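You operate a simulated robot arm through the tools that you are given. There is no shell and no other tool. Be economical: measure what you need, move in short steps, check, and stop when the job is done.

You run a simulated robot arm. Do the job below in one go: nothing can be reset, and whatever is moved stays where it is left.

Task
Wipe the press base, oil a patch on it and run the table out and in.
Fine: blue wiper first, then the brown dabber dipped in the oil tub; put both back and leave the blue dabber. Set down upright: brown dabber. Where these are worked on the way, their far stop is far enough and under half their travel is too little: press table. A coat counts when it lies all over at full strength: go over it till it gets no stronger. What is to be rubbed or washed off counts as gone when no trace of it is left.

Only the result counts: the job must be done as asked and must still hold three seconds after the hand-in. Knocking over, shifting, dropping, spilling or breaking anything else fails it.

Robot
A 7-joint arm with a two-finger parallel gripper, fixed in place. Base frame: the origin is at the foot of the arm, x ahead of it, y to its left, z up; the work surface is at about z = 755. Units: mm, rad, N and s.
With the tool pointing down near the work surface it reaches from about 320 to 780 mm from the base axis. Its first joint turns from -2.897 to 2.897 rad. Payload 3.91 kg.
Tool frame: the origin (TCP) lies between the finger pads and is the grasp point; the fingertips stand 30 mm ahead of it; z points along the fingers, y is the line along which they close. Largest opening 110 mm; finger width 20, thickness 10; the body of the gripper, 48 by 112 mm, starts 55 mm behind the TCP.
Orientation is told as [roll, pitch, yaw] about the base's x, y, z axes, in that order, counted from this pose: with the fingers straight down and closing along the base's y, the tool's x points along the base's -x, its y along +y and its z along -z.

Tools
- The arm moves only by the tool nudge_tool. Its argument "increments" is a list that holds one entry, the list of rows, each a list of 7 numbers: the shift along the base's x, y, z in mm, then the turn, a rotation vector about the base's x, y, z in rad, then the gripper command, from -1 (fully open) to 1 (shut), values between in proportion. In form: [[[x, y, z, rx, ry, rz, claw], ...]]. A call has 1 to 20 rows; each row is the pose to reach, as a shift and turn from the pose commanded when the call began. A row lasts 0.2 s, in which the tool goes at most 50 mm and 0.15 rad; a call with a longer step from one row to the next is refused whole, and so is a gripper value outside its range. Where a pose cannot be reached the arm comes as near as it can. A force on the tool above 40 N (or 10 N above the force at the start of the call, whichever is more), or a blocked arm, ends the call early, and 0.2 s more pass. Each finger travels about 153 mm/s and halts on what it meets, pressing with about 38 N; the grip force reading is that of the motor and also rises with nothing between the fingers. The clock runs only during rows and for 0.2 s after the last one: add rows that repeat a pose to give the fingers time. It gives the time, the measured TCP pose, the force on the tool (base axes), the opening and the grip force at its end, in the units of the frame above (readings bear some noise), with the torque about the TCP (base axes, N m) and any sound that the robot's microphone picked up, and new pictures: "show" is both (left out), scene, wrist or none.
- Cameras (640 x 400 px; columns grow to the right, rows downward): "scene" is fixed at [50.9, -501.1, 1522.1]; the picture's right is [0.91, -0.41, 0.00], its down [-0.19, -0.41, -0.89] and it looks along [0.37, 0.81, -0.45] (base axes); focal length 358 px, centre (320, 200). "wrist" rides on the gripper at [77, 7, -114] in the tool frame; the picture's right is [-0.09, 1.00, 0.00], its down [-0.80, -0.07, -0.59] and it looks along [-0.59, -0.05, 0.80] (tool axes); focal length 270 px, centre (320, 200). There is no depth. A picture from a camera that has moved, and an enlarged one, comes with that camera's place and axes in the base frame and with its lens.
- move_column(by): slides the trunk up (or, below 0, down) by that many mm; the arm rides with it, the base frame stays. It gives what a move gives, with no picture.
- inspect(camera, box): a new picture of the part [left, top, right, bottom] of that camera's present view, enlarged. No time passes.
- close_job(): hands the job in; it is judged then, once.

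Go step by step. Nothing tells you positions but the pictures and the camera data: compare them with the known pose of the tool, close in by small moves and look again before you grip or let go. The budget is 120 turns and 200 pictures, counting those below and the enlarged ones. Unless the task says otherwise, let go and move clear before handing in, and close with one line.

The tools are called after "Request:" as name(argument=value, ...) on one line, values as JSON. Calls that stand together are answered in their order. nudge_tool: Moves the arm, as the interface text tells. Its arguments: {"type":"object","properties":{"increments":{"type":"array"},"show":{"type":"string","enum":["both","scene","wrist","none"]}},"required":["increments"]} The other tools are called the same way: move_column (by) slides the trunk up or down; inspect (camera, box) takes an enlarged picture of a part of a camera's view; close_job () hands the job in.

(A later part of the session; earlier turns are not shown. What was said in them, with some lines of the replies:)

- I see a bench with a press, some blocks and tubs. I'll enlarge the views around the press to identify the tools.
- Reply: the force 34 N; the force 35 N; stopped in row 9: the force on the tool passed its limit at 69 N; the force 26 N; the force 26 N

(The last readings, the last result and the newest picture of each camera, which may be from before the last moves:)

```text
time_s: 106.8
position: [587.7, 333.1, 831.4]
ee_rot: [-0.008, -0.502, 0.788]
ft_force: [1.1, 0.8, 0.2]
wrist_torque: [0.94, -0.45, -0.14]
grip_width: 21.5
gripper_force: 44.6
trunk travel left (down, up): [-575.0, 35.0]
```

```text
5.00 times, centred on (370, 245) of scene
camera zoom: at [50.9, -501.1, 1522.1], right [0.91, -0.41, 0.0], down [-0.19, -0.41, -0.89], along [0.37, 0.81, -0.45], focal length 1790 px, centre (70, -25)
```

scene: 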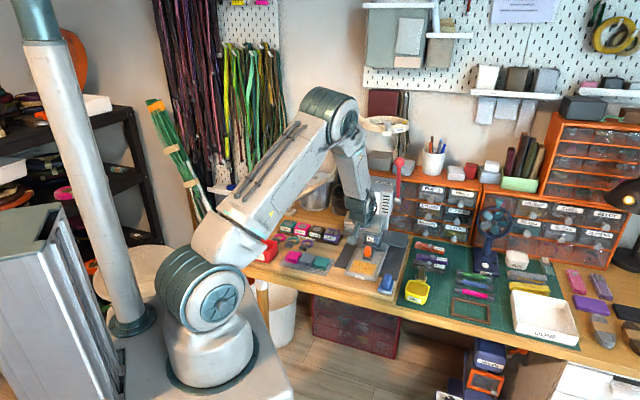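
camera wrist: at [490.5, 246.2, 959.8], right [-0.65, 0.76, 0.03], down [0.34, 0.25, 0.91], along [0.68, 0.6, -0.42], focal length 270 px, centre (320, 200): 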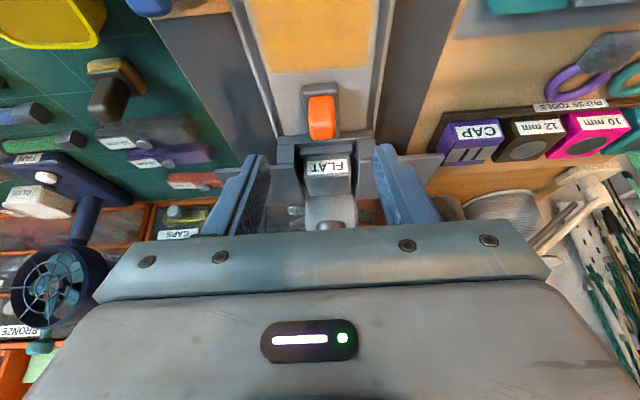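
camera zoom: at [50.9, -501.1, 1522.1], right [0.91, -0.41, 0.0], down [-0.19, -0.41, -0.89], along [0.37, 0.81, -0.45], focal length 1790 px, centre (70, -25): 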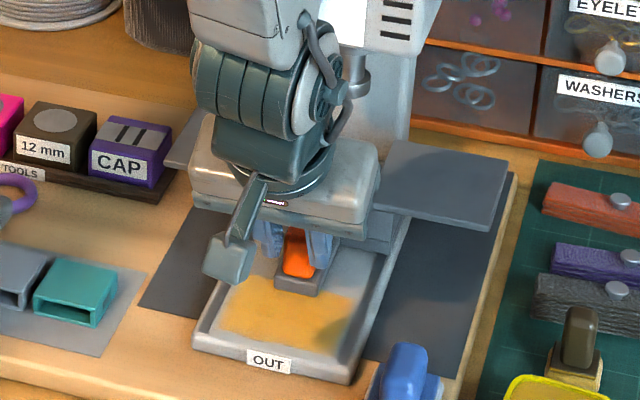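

Request:
nudge_tool(increments=[[[-4.3, -4.2, 0, 0, 0, 0, 1], [-8.6, -8.3, 0, 0, 0, 0, 1], [-12.9, -12.5, 0, 0, 0, 0, 1], [-17.3, -16.7, 0, 0, 0, 0, 1], [-21.6, -20.9, 0, 0, 0, 0, 1], [-21.6, -20.9, 0, 0, 0, 0, 1]]], show="none")

Request:
inspect(camera="scene", box=[335, 205, 405, 285])

```text
time_s: 108.2
position: [566.2, 310.7, 831.0]
ee_rot: [-0.009, -0.501, 0.785]
ft_force: [1.8, -0.7, 6.0]
wrist_torque: [-0.03, 0.21, -0.13]
grip_width: 21.7
gripper_force: 44.6
trunk travel left (down, up): [-575.0, 35.0]
```

```text
5.00 times, centred on (370, 245) of scene
camera zoom: at [50.9, -501.1, 1522.1], right [0.91, -0.41, 0.0], down [-0.19, -0.41, -0.89], along [0.37, 0.81, -0.45], focal length 1790 px, centre (70, -25)
```

zoom: 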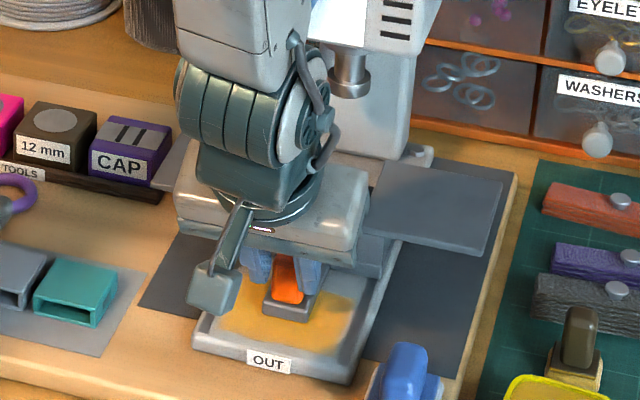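

Request:
nudge_tool(increments=[[[-3.6, -3.5, 0, 0, 0, 0, 1], [-7.2, -7, 0, 0, 0, 0, 1], [-10.8, -10.4, 0, 0, 0, 0, 1], [-14.4, -13.9, 0, 0, 0, 0, 1], [-14.4, -13.9, 0, 0, 0, 0, 1]]], show="none")

Request:
inspect(camera="scene", box=[335, 205, 405, 285])

Request:
inspect(camera="wrist", box=[200, 50, 440, 230])

```text
time_s: 109.4
position: [551.2, 296.8, 829.9]
ee_rot: [-0.009, -0.501, 0.786]
ft_force: [4.6, -1.9, 4.9]
wrist_torque: [0.64, -0.42, -0.22]
grip_width: 21.5
gripper_force: 44.9
trunk travel left (down, up): [-575.0, 35.0]
```

```text
5.00 times, centred on (370, 245) of scene
camera zoom: at [50.9, -501.1, 1522.1], right [0.91, -0.41, 0.0], down [-0.19, -0.41, -0.89], along [0.37, 0.81, -0.45], focal length 1790 px, centre (70, -25)
```

zoom: 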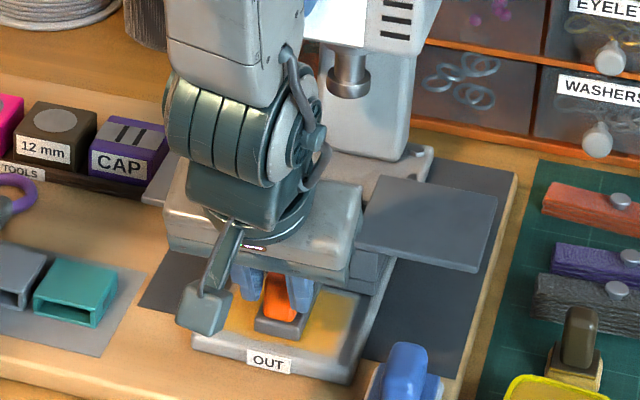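

```text
2.22 times, centred on (320, 140) of wrist
camera zoom: at [459.2, 216.0, 895.8], right [-0.65, 0.76, 0.03], down [0.34, 0.25, 0.91], along [0.68, 0.6, -0.42], focal length 601 px, centre (320, 333)
```

zoom: 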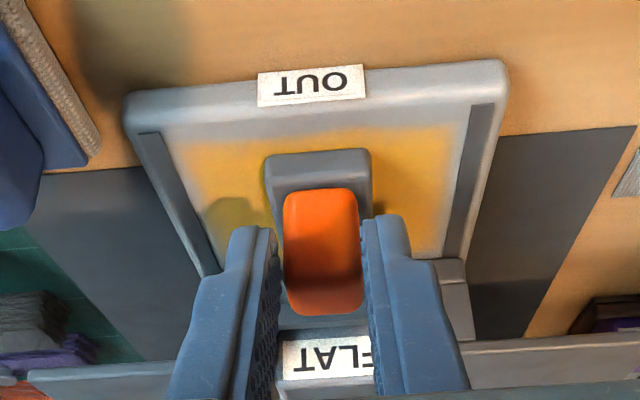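

Request:
nudge_tool(increments=[[[-2.5, -2.4, 0, 0, 0, 0, 1], [-5, -4.9, 0, 0, 0, 0, 1], [-7.5, -7.3, 0, 0, 0, 0, 1], [-10, -9.7, 0, 0, 0, 0, 1], [-12.5, -12.1, 0, 0, 0, 0, 1], [-15, -14.6, 0, 0, 0, 0, 1], [-15, -14.6, 0, 0, 0, 0, 1]]], show="none")

Request:
inspect(camera="scene", box=[335, 205, 405, 285])

Request:
inspect(camera="wrist", box=[200, 50, 440, 230])

```text
time_s: 111.0
position: [537.6, 283.3, 831.4]
ee_rot: [-0.008, -0.5, 0.788]
ft_force: [6.8, -4.7, 4.3]
wrist_torque: [0.69, -0.57, -0.22]
grip_width: 21.7
gripper_force: 44.8
trunk travel left (down, up): [-575.0, 35.0]
```

```text
5.00 times, centred on (370, 245) of scene
camera zoom: at [50.9, -501.1, 1522.1], right [0.91, -0.41, 0.0], down [-0.19, -0.41, -0.89], along [0.37, 0.81, -0.45], focal length 1790 px, centre (70, -25)
```

zoom: 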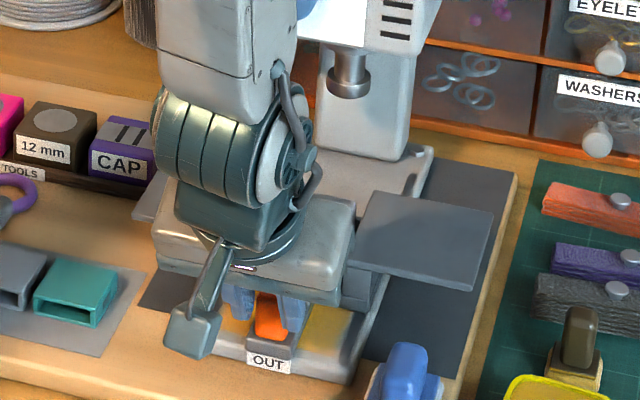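

```text
2.22 times, centred on (320, 140) of wrist
camera zoom: at [444.2, 201.0, 895.8], right [-0.65, 0.76, 0.03], down [0.34, 0.25, 0.91], along [0.68, 0.6, -0.42], focal length 601 px, centre (320, 333)
```

zoom: 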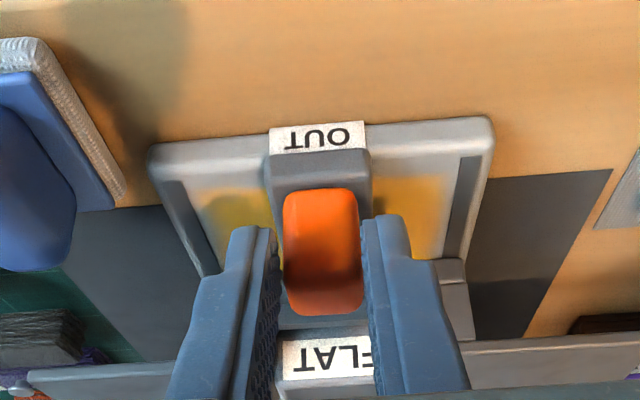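

Request:
nudge_tool(increments=[[[-1.3, -2.6, 0, 0, 0, 0, 1], [-3.4, -4.7, 0, 0, 0, 0, 1], [-5.5, -6.8, 0, 0, 0, 0, 1], [-7.6, -8.9, 0, 0, 0, 0, 1], [-9.7, -11, 0, 0, 0, 0, 1], [-9.7, -11, 0, 0, 0, 0, 1]]], show="none")

Request:
inspect(camera="wrist", box=[200, 50, 440, 230])

Request:
inspect(camera="scene", box=[335, 205, 405, 285])

```text
time_s: 112.4
position: [525.5, 271.1, 830.7]
ee_rot: [-0.009, -0.502, 0.788]
ft_force: [4.0, -3.5, 6.9]
wrist_torque: [0.22, 0.08, -0.16]
grip_width: 21.5
gripper_force: 44.8
trunk travel left (down, up): [-575.0, 35.0]
```

```text
2.22 times, centred on (320, 140) of wrist
camera zoom: at [433.9, 190.3, 895.8], right [-0.65, 0.76, 0.03], down [0.34, 0.25, 0.91], along [0.68, 0.6, -0.42], focal length 601 px, centre (320, 333)
```

zoom: 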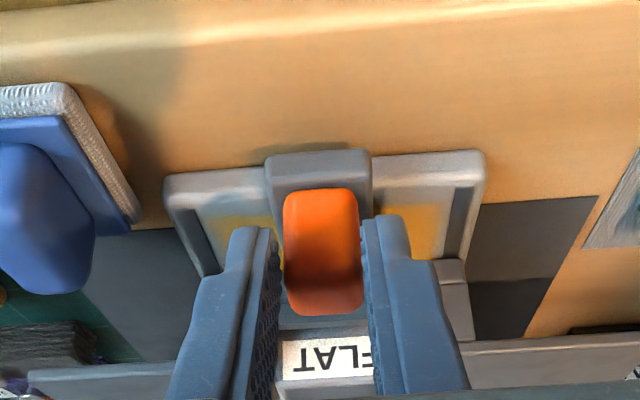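

```text
5.00 times, centred on (370, 245) of scene
camera zoom: at [50.9, -501.1, 1522.1], right [0.91, -0.41, 0.0], down [-0.19, -0.41, -0.89], along [0.37, 0.81, -0.45], focal length 1790 px, centre (70, -25)
```

zoom: 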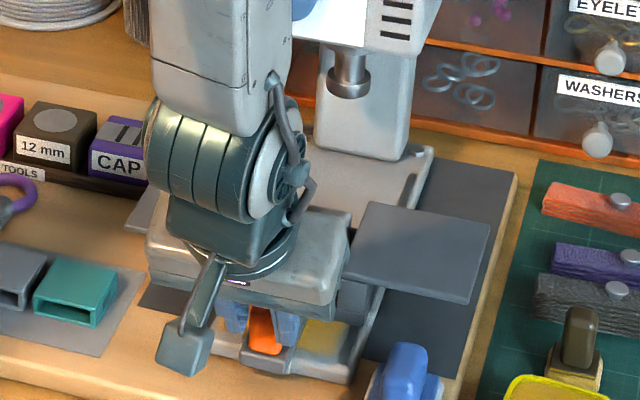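

Request:
nudge_tool(increments=[[[-2.2, -2.1, 0, 0, 0, 0, 1], [-4.4, -4.3, 0, 0, 0, 0, 1], [-6.6, -6.4, 0, 0, 0, 0, 1], [-8.8, -8.6, 0, 0, 0, 0, 1], [-11, -10.7, 0, 0, 0, 0, 1], [-11, -10.7, 0, 0, 0, 0, 1]]], show="none")

Request:
inspect(camera="wrist", box=[120, 50, 440, 240])

Request:
inspect(camera="scene", box=[335, 205, 405, 295])

```text
time_s: 113.8
position: [515.9, 262.0, 832.3]
ee_rot: [-0.009, -0.501, 0.787]
ft_force: [3.3, -2.8, 4.8]
wrist_torque: [0.28, -0.05, -0.16]
grip_width: 21.5
gripper_force: 45.1
trunk travel left (down, up): [-575.0, 35.0]
```

```text
2.00 times, centred on (280, 145) of wrist
camera zoom: at [423.3, 179.8, 895.9], right [-0.65, 0.76, 0.03], down [0.34, 0.25, 0.91], along [0.68, 0.6, -0.42], focal length 541 px, centre (400, 310)
```

zoom: 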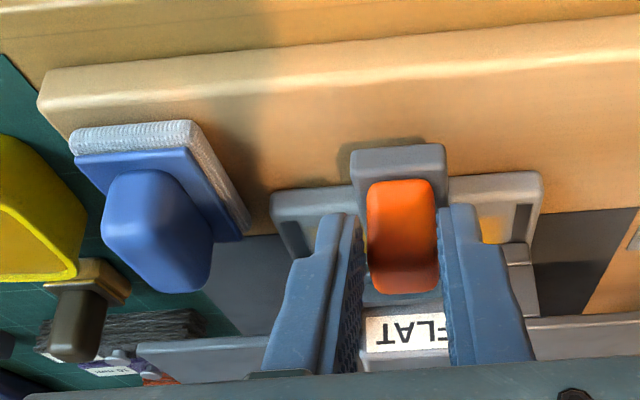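

```text
4.44 times, centred on (370, 250) of scene
camera zoom: at [50.9, -501.1, 1522.1], right [0.91, -0.41, 0.0], down [-0.19, -0.41, -0.89], along [0.37, 0.81, -0.45], focal length 1591 px, centre (98, -22)
```

zoom: 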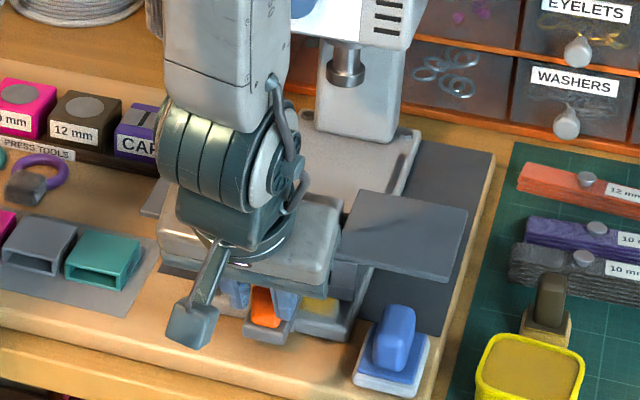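

Request:
nudge_tool(increments=[[[-2.2, -2.1, 0, 0, 0, 0, 1], [-4.4, -4.3, 0, 0, 0, 0, 1], [-6.6, -6.4, 0, 0, 0, 0, 1], [-8.8, -8.6, 0, 0, 0, 0, 1], [-8.8, -8.6, 0, 0, 0, 0, 1]]], show="none")

Request:
inspect(camera="wrist", box=[120, 50, 440, 240])

Request:
inspect(camera="scene", box=[355, 235, 415, 295])

```text
time_s: 115.0
position: [510.9, 257.5, 831.3]
ee_rot: [-0.01, -0.506, 0.789]
ft_force: [24.9, 19.4, -6.3]
wrist_torque: [1.08, -0.69, -0.11]
grip_width: 21.3
gripper_force: 45.2
trunk travel left (down, up): [-575.0, 35.0]
```

```text
2.00 times, centred on (280, 145) of wrist
camera zoom: at [418.3, 174.9, 895.2], right [-0.65, 0.76, 0.03], down [0.34, 0.25, 0.91], along [0.68, 0.6, -0.42], focal length 541 px, centre (400, 310)
```

zoom: 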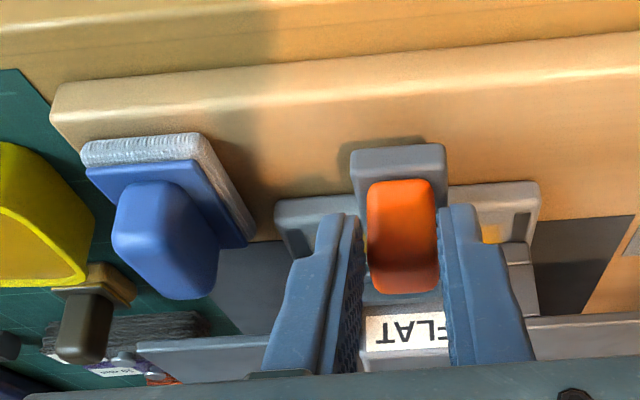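

```text
6.67 times, centred on (385, 265) of scene
camera zoom: at [50.9, -501.1, 1522.1], right [0.91, -0.41, 0.0], down [-0.19, -0.41, -0.89], along [0.37, 0.81, -0.45], focal length 2387 px, centre (-113, -233)
```

zoom: 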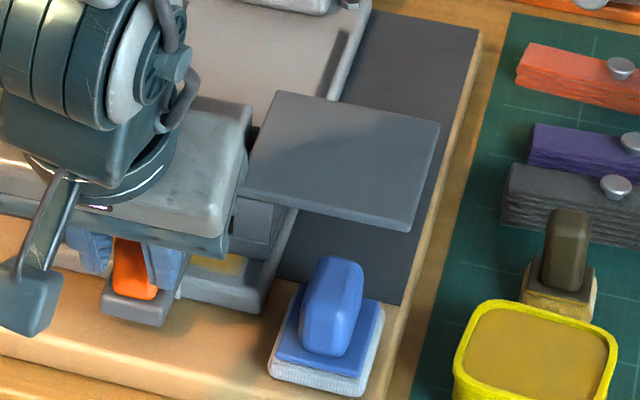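

Request:
nudge_tool(increments=[[[8, 8, 0, 0, 0, 0, 1], [16, 16, 0, 0, 0, 0, 1], [24, 24, 0, 0, 0, 0, 1], [32, 32, 0, 0, 0, 0, 1], [40, 39.5, 0, 0, 0, 0, 1], [48, 47, 0, 0, 0, 0, 1], [56, 55, 0, 0, 0, 0, 1], [64, 63, 0, 0, 0, 0, 1], [72, 70.5, 0, 0, 0, 0, 1], [80, 78.5, 0, 0, 0, 0, 1], [86, 84.5, 0, 0, 0, 0, 1], [91, 89.5, 0, 0, 0, 0, 1], [94, 92.7, 0, 0, 0, 0, 1], [94, 92.7, 0, 0, 0, 0, 1]]], show="none")

Request:
inspect(camera="wrist", box=[120, 50, 440, 240])

Request:
inspect(camera="scene", box=[335, 205, 405, 295])

```text
time_s: 118.0
position: [600.5, 345.9, 830.1]
ee_rot: [-0.008, -0.501, 0.79]
ft_force: [-0.7, 0.5, 4.0]
wrist_torque: [0.38, 0.14, -0.1]
grip_width: 21.5
gripper_force: 45.3
trunk travel left (down, up): [-575.0, 35.0]
```

```text
2.00 times, centred on (280, 145) of wrist
camera zoom: at [508.2, 264.8, 895.7], right [-0.65, 0.76, 0.03], down [0.34, 0.25, 0.91], along [0.68, 0.6, -0.42], focal length 541 px, centre (400, 310)
```

zoom: 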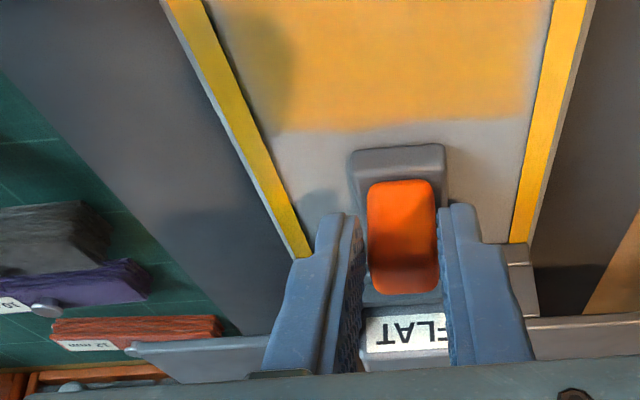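

```text
4.44 times, centred on (370, 250) of scene
camera zoom: at [50.9, -501.1, 1522.1], right [0.91, -0.41, 0.0], down [-0.19, -0.41, -0.89], along [0.37, 0.81, -0.45], focal length 1591 px, centre (98, -22)
```

zoom: 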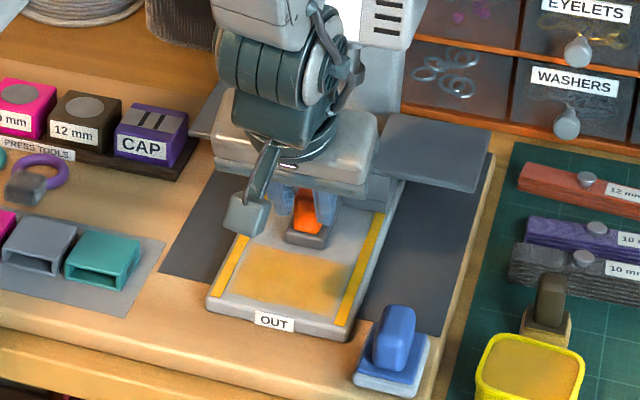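

Request:
nudge_tool(increments=[[[1.5, 1.5, 0, 0, 0, 0, 1], [3, 3, 0, 0, 0, 0, 1], [4.5, 4.4, 0, 0, 0, 0, 1], [4.5, 4.4, 0, 0, 0, 0, 1]]], show="none")

```text
time_s: 119.0
position: [603.8, 348.3, 831.3]
ee_rot: [-0.008, -0.498, 0.786]
ft_force: [-14.0, -6.4, 4.9]
wrist_torque: [0.0, 0.62, -0.08]
grip_width: 21.6
gripper_force: 44.3
trunk travel left (down, up): [-575.0, 35.0]
```

Request:
nudge_tool(increments=[[[-1, -1, 0, 0, 0, 0, 1], [-1, -1, 0, 0, 0, 0, 0.4], [-1, -1, 0, 0, 0, 0, 0], [-1, -1, 0, 0, 0, 0, -0.1], [-8, -8, 15, 0, 0, 0, -0.1], [-20, -19.5, 45, 0, 0, 0, -0.1], [-35, -34, 85, 0, 0, 0, -0.1], [-50, -50, 110, 0, 0, 0, -0.1], [-50, -50, 110, -0.087, 0.09, 0, -0.1], [-50, -50, 110, -0.174, 0.18, 0, -0.1], [-50, -50, 110, -0.26, 0.27, 0, -0.1], [-50, -50, 110, -0.345, 0.358, 0, -0.1], [-50, -50, 110, -0.345, 0.358, 0, -0.1]]], show="both")

Request:
inspect(camera="wrist", box=[160, 40, 460, 230])

Request:
inspect(camera="scene", box=[330, 205, 450, 310])

```text
time_s: 121.8
position: [556.7, 300.7, 939.6]
ee_rot: [0.001, -0.003, 0.786]
ft_force: [0.2, 0.3, 0.2]
wrist_torque: [0.02, 0.01, 0.02]
grip_width: 60.8
gripper_force: 0.1
trunk travel left (down, up): [-575.0, 35.0]
camera wrist: at [495.6, 250.3, 1056.6], right [-0.64, 0.77, 0.0], down [0.62, 0.52, 0.6], along [0.46, 0.38, -0.8], focal length 270 px, centre (320, 200)
```

scene: 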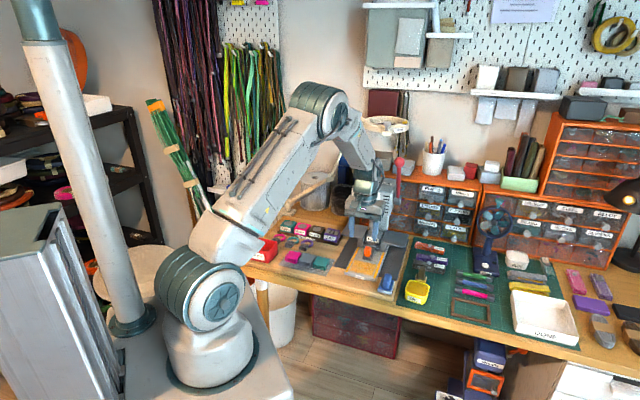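
wrist: 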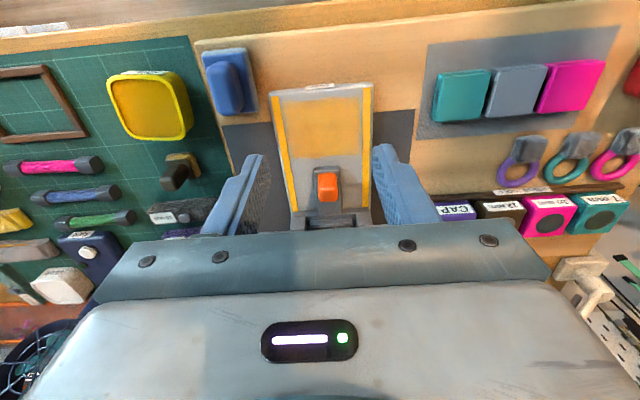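

```text
2.11 times, centred on (310, 135) of wrist
camera zoom: at [495.6, 250.3, 1056.6], right [-0.64, 0.77, 0.0], down [0.62, 0.52, 0.6], along [0.46, 0.38, -0.8], focal length 569 px, centre (341, 337)
```

zoom: 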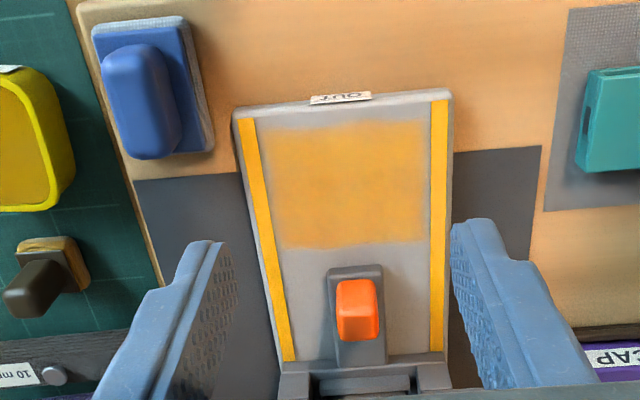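

```text
3.81 times, centred on (390, 258) of scene
camera zoom: at [50.9, -501.1, 1522.1], right [0.91, -0.41, 0.0], down [-0.19, -0.41, -0.89], along [0.37, 0.81, -0.45], focal length 1364 px, centre (53, -19)
```

zoom: 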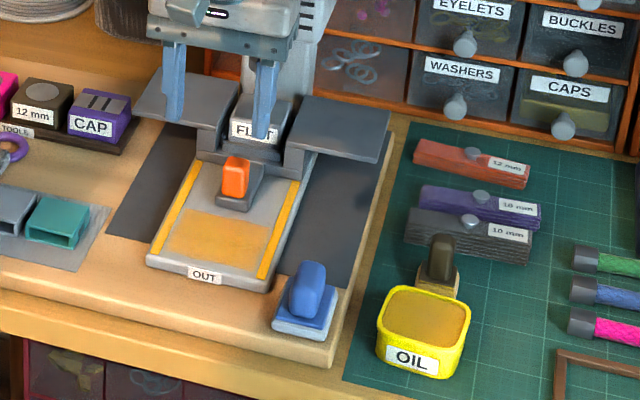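

Everything shows as asked: the press base is clean with an even oil patch, the table is back in after reaching its far stop, and both tools are back in place. The gripper is open and clear, so I'm handing in.

Request:
close_job()

```text
The job is handed in.
```

I wiped the press base clean with the blue wiper, oiled the patch until it got no stronger, and ran the press table out to its far stop and fully back in. Both tools are back within a couple of millimetres of where they started, the brown dabber upright. I saw no blue dabber on the bench, so none was touched. While oiling, I once set the oiled dabber down on the table's orange knob; nothing moved and no mark showed afterwards.
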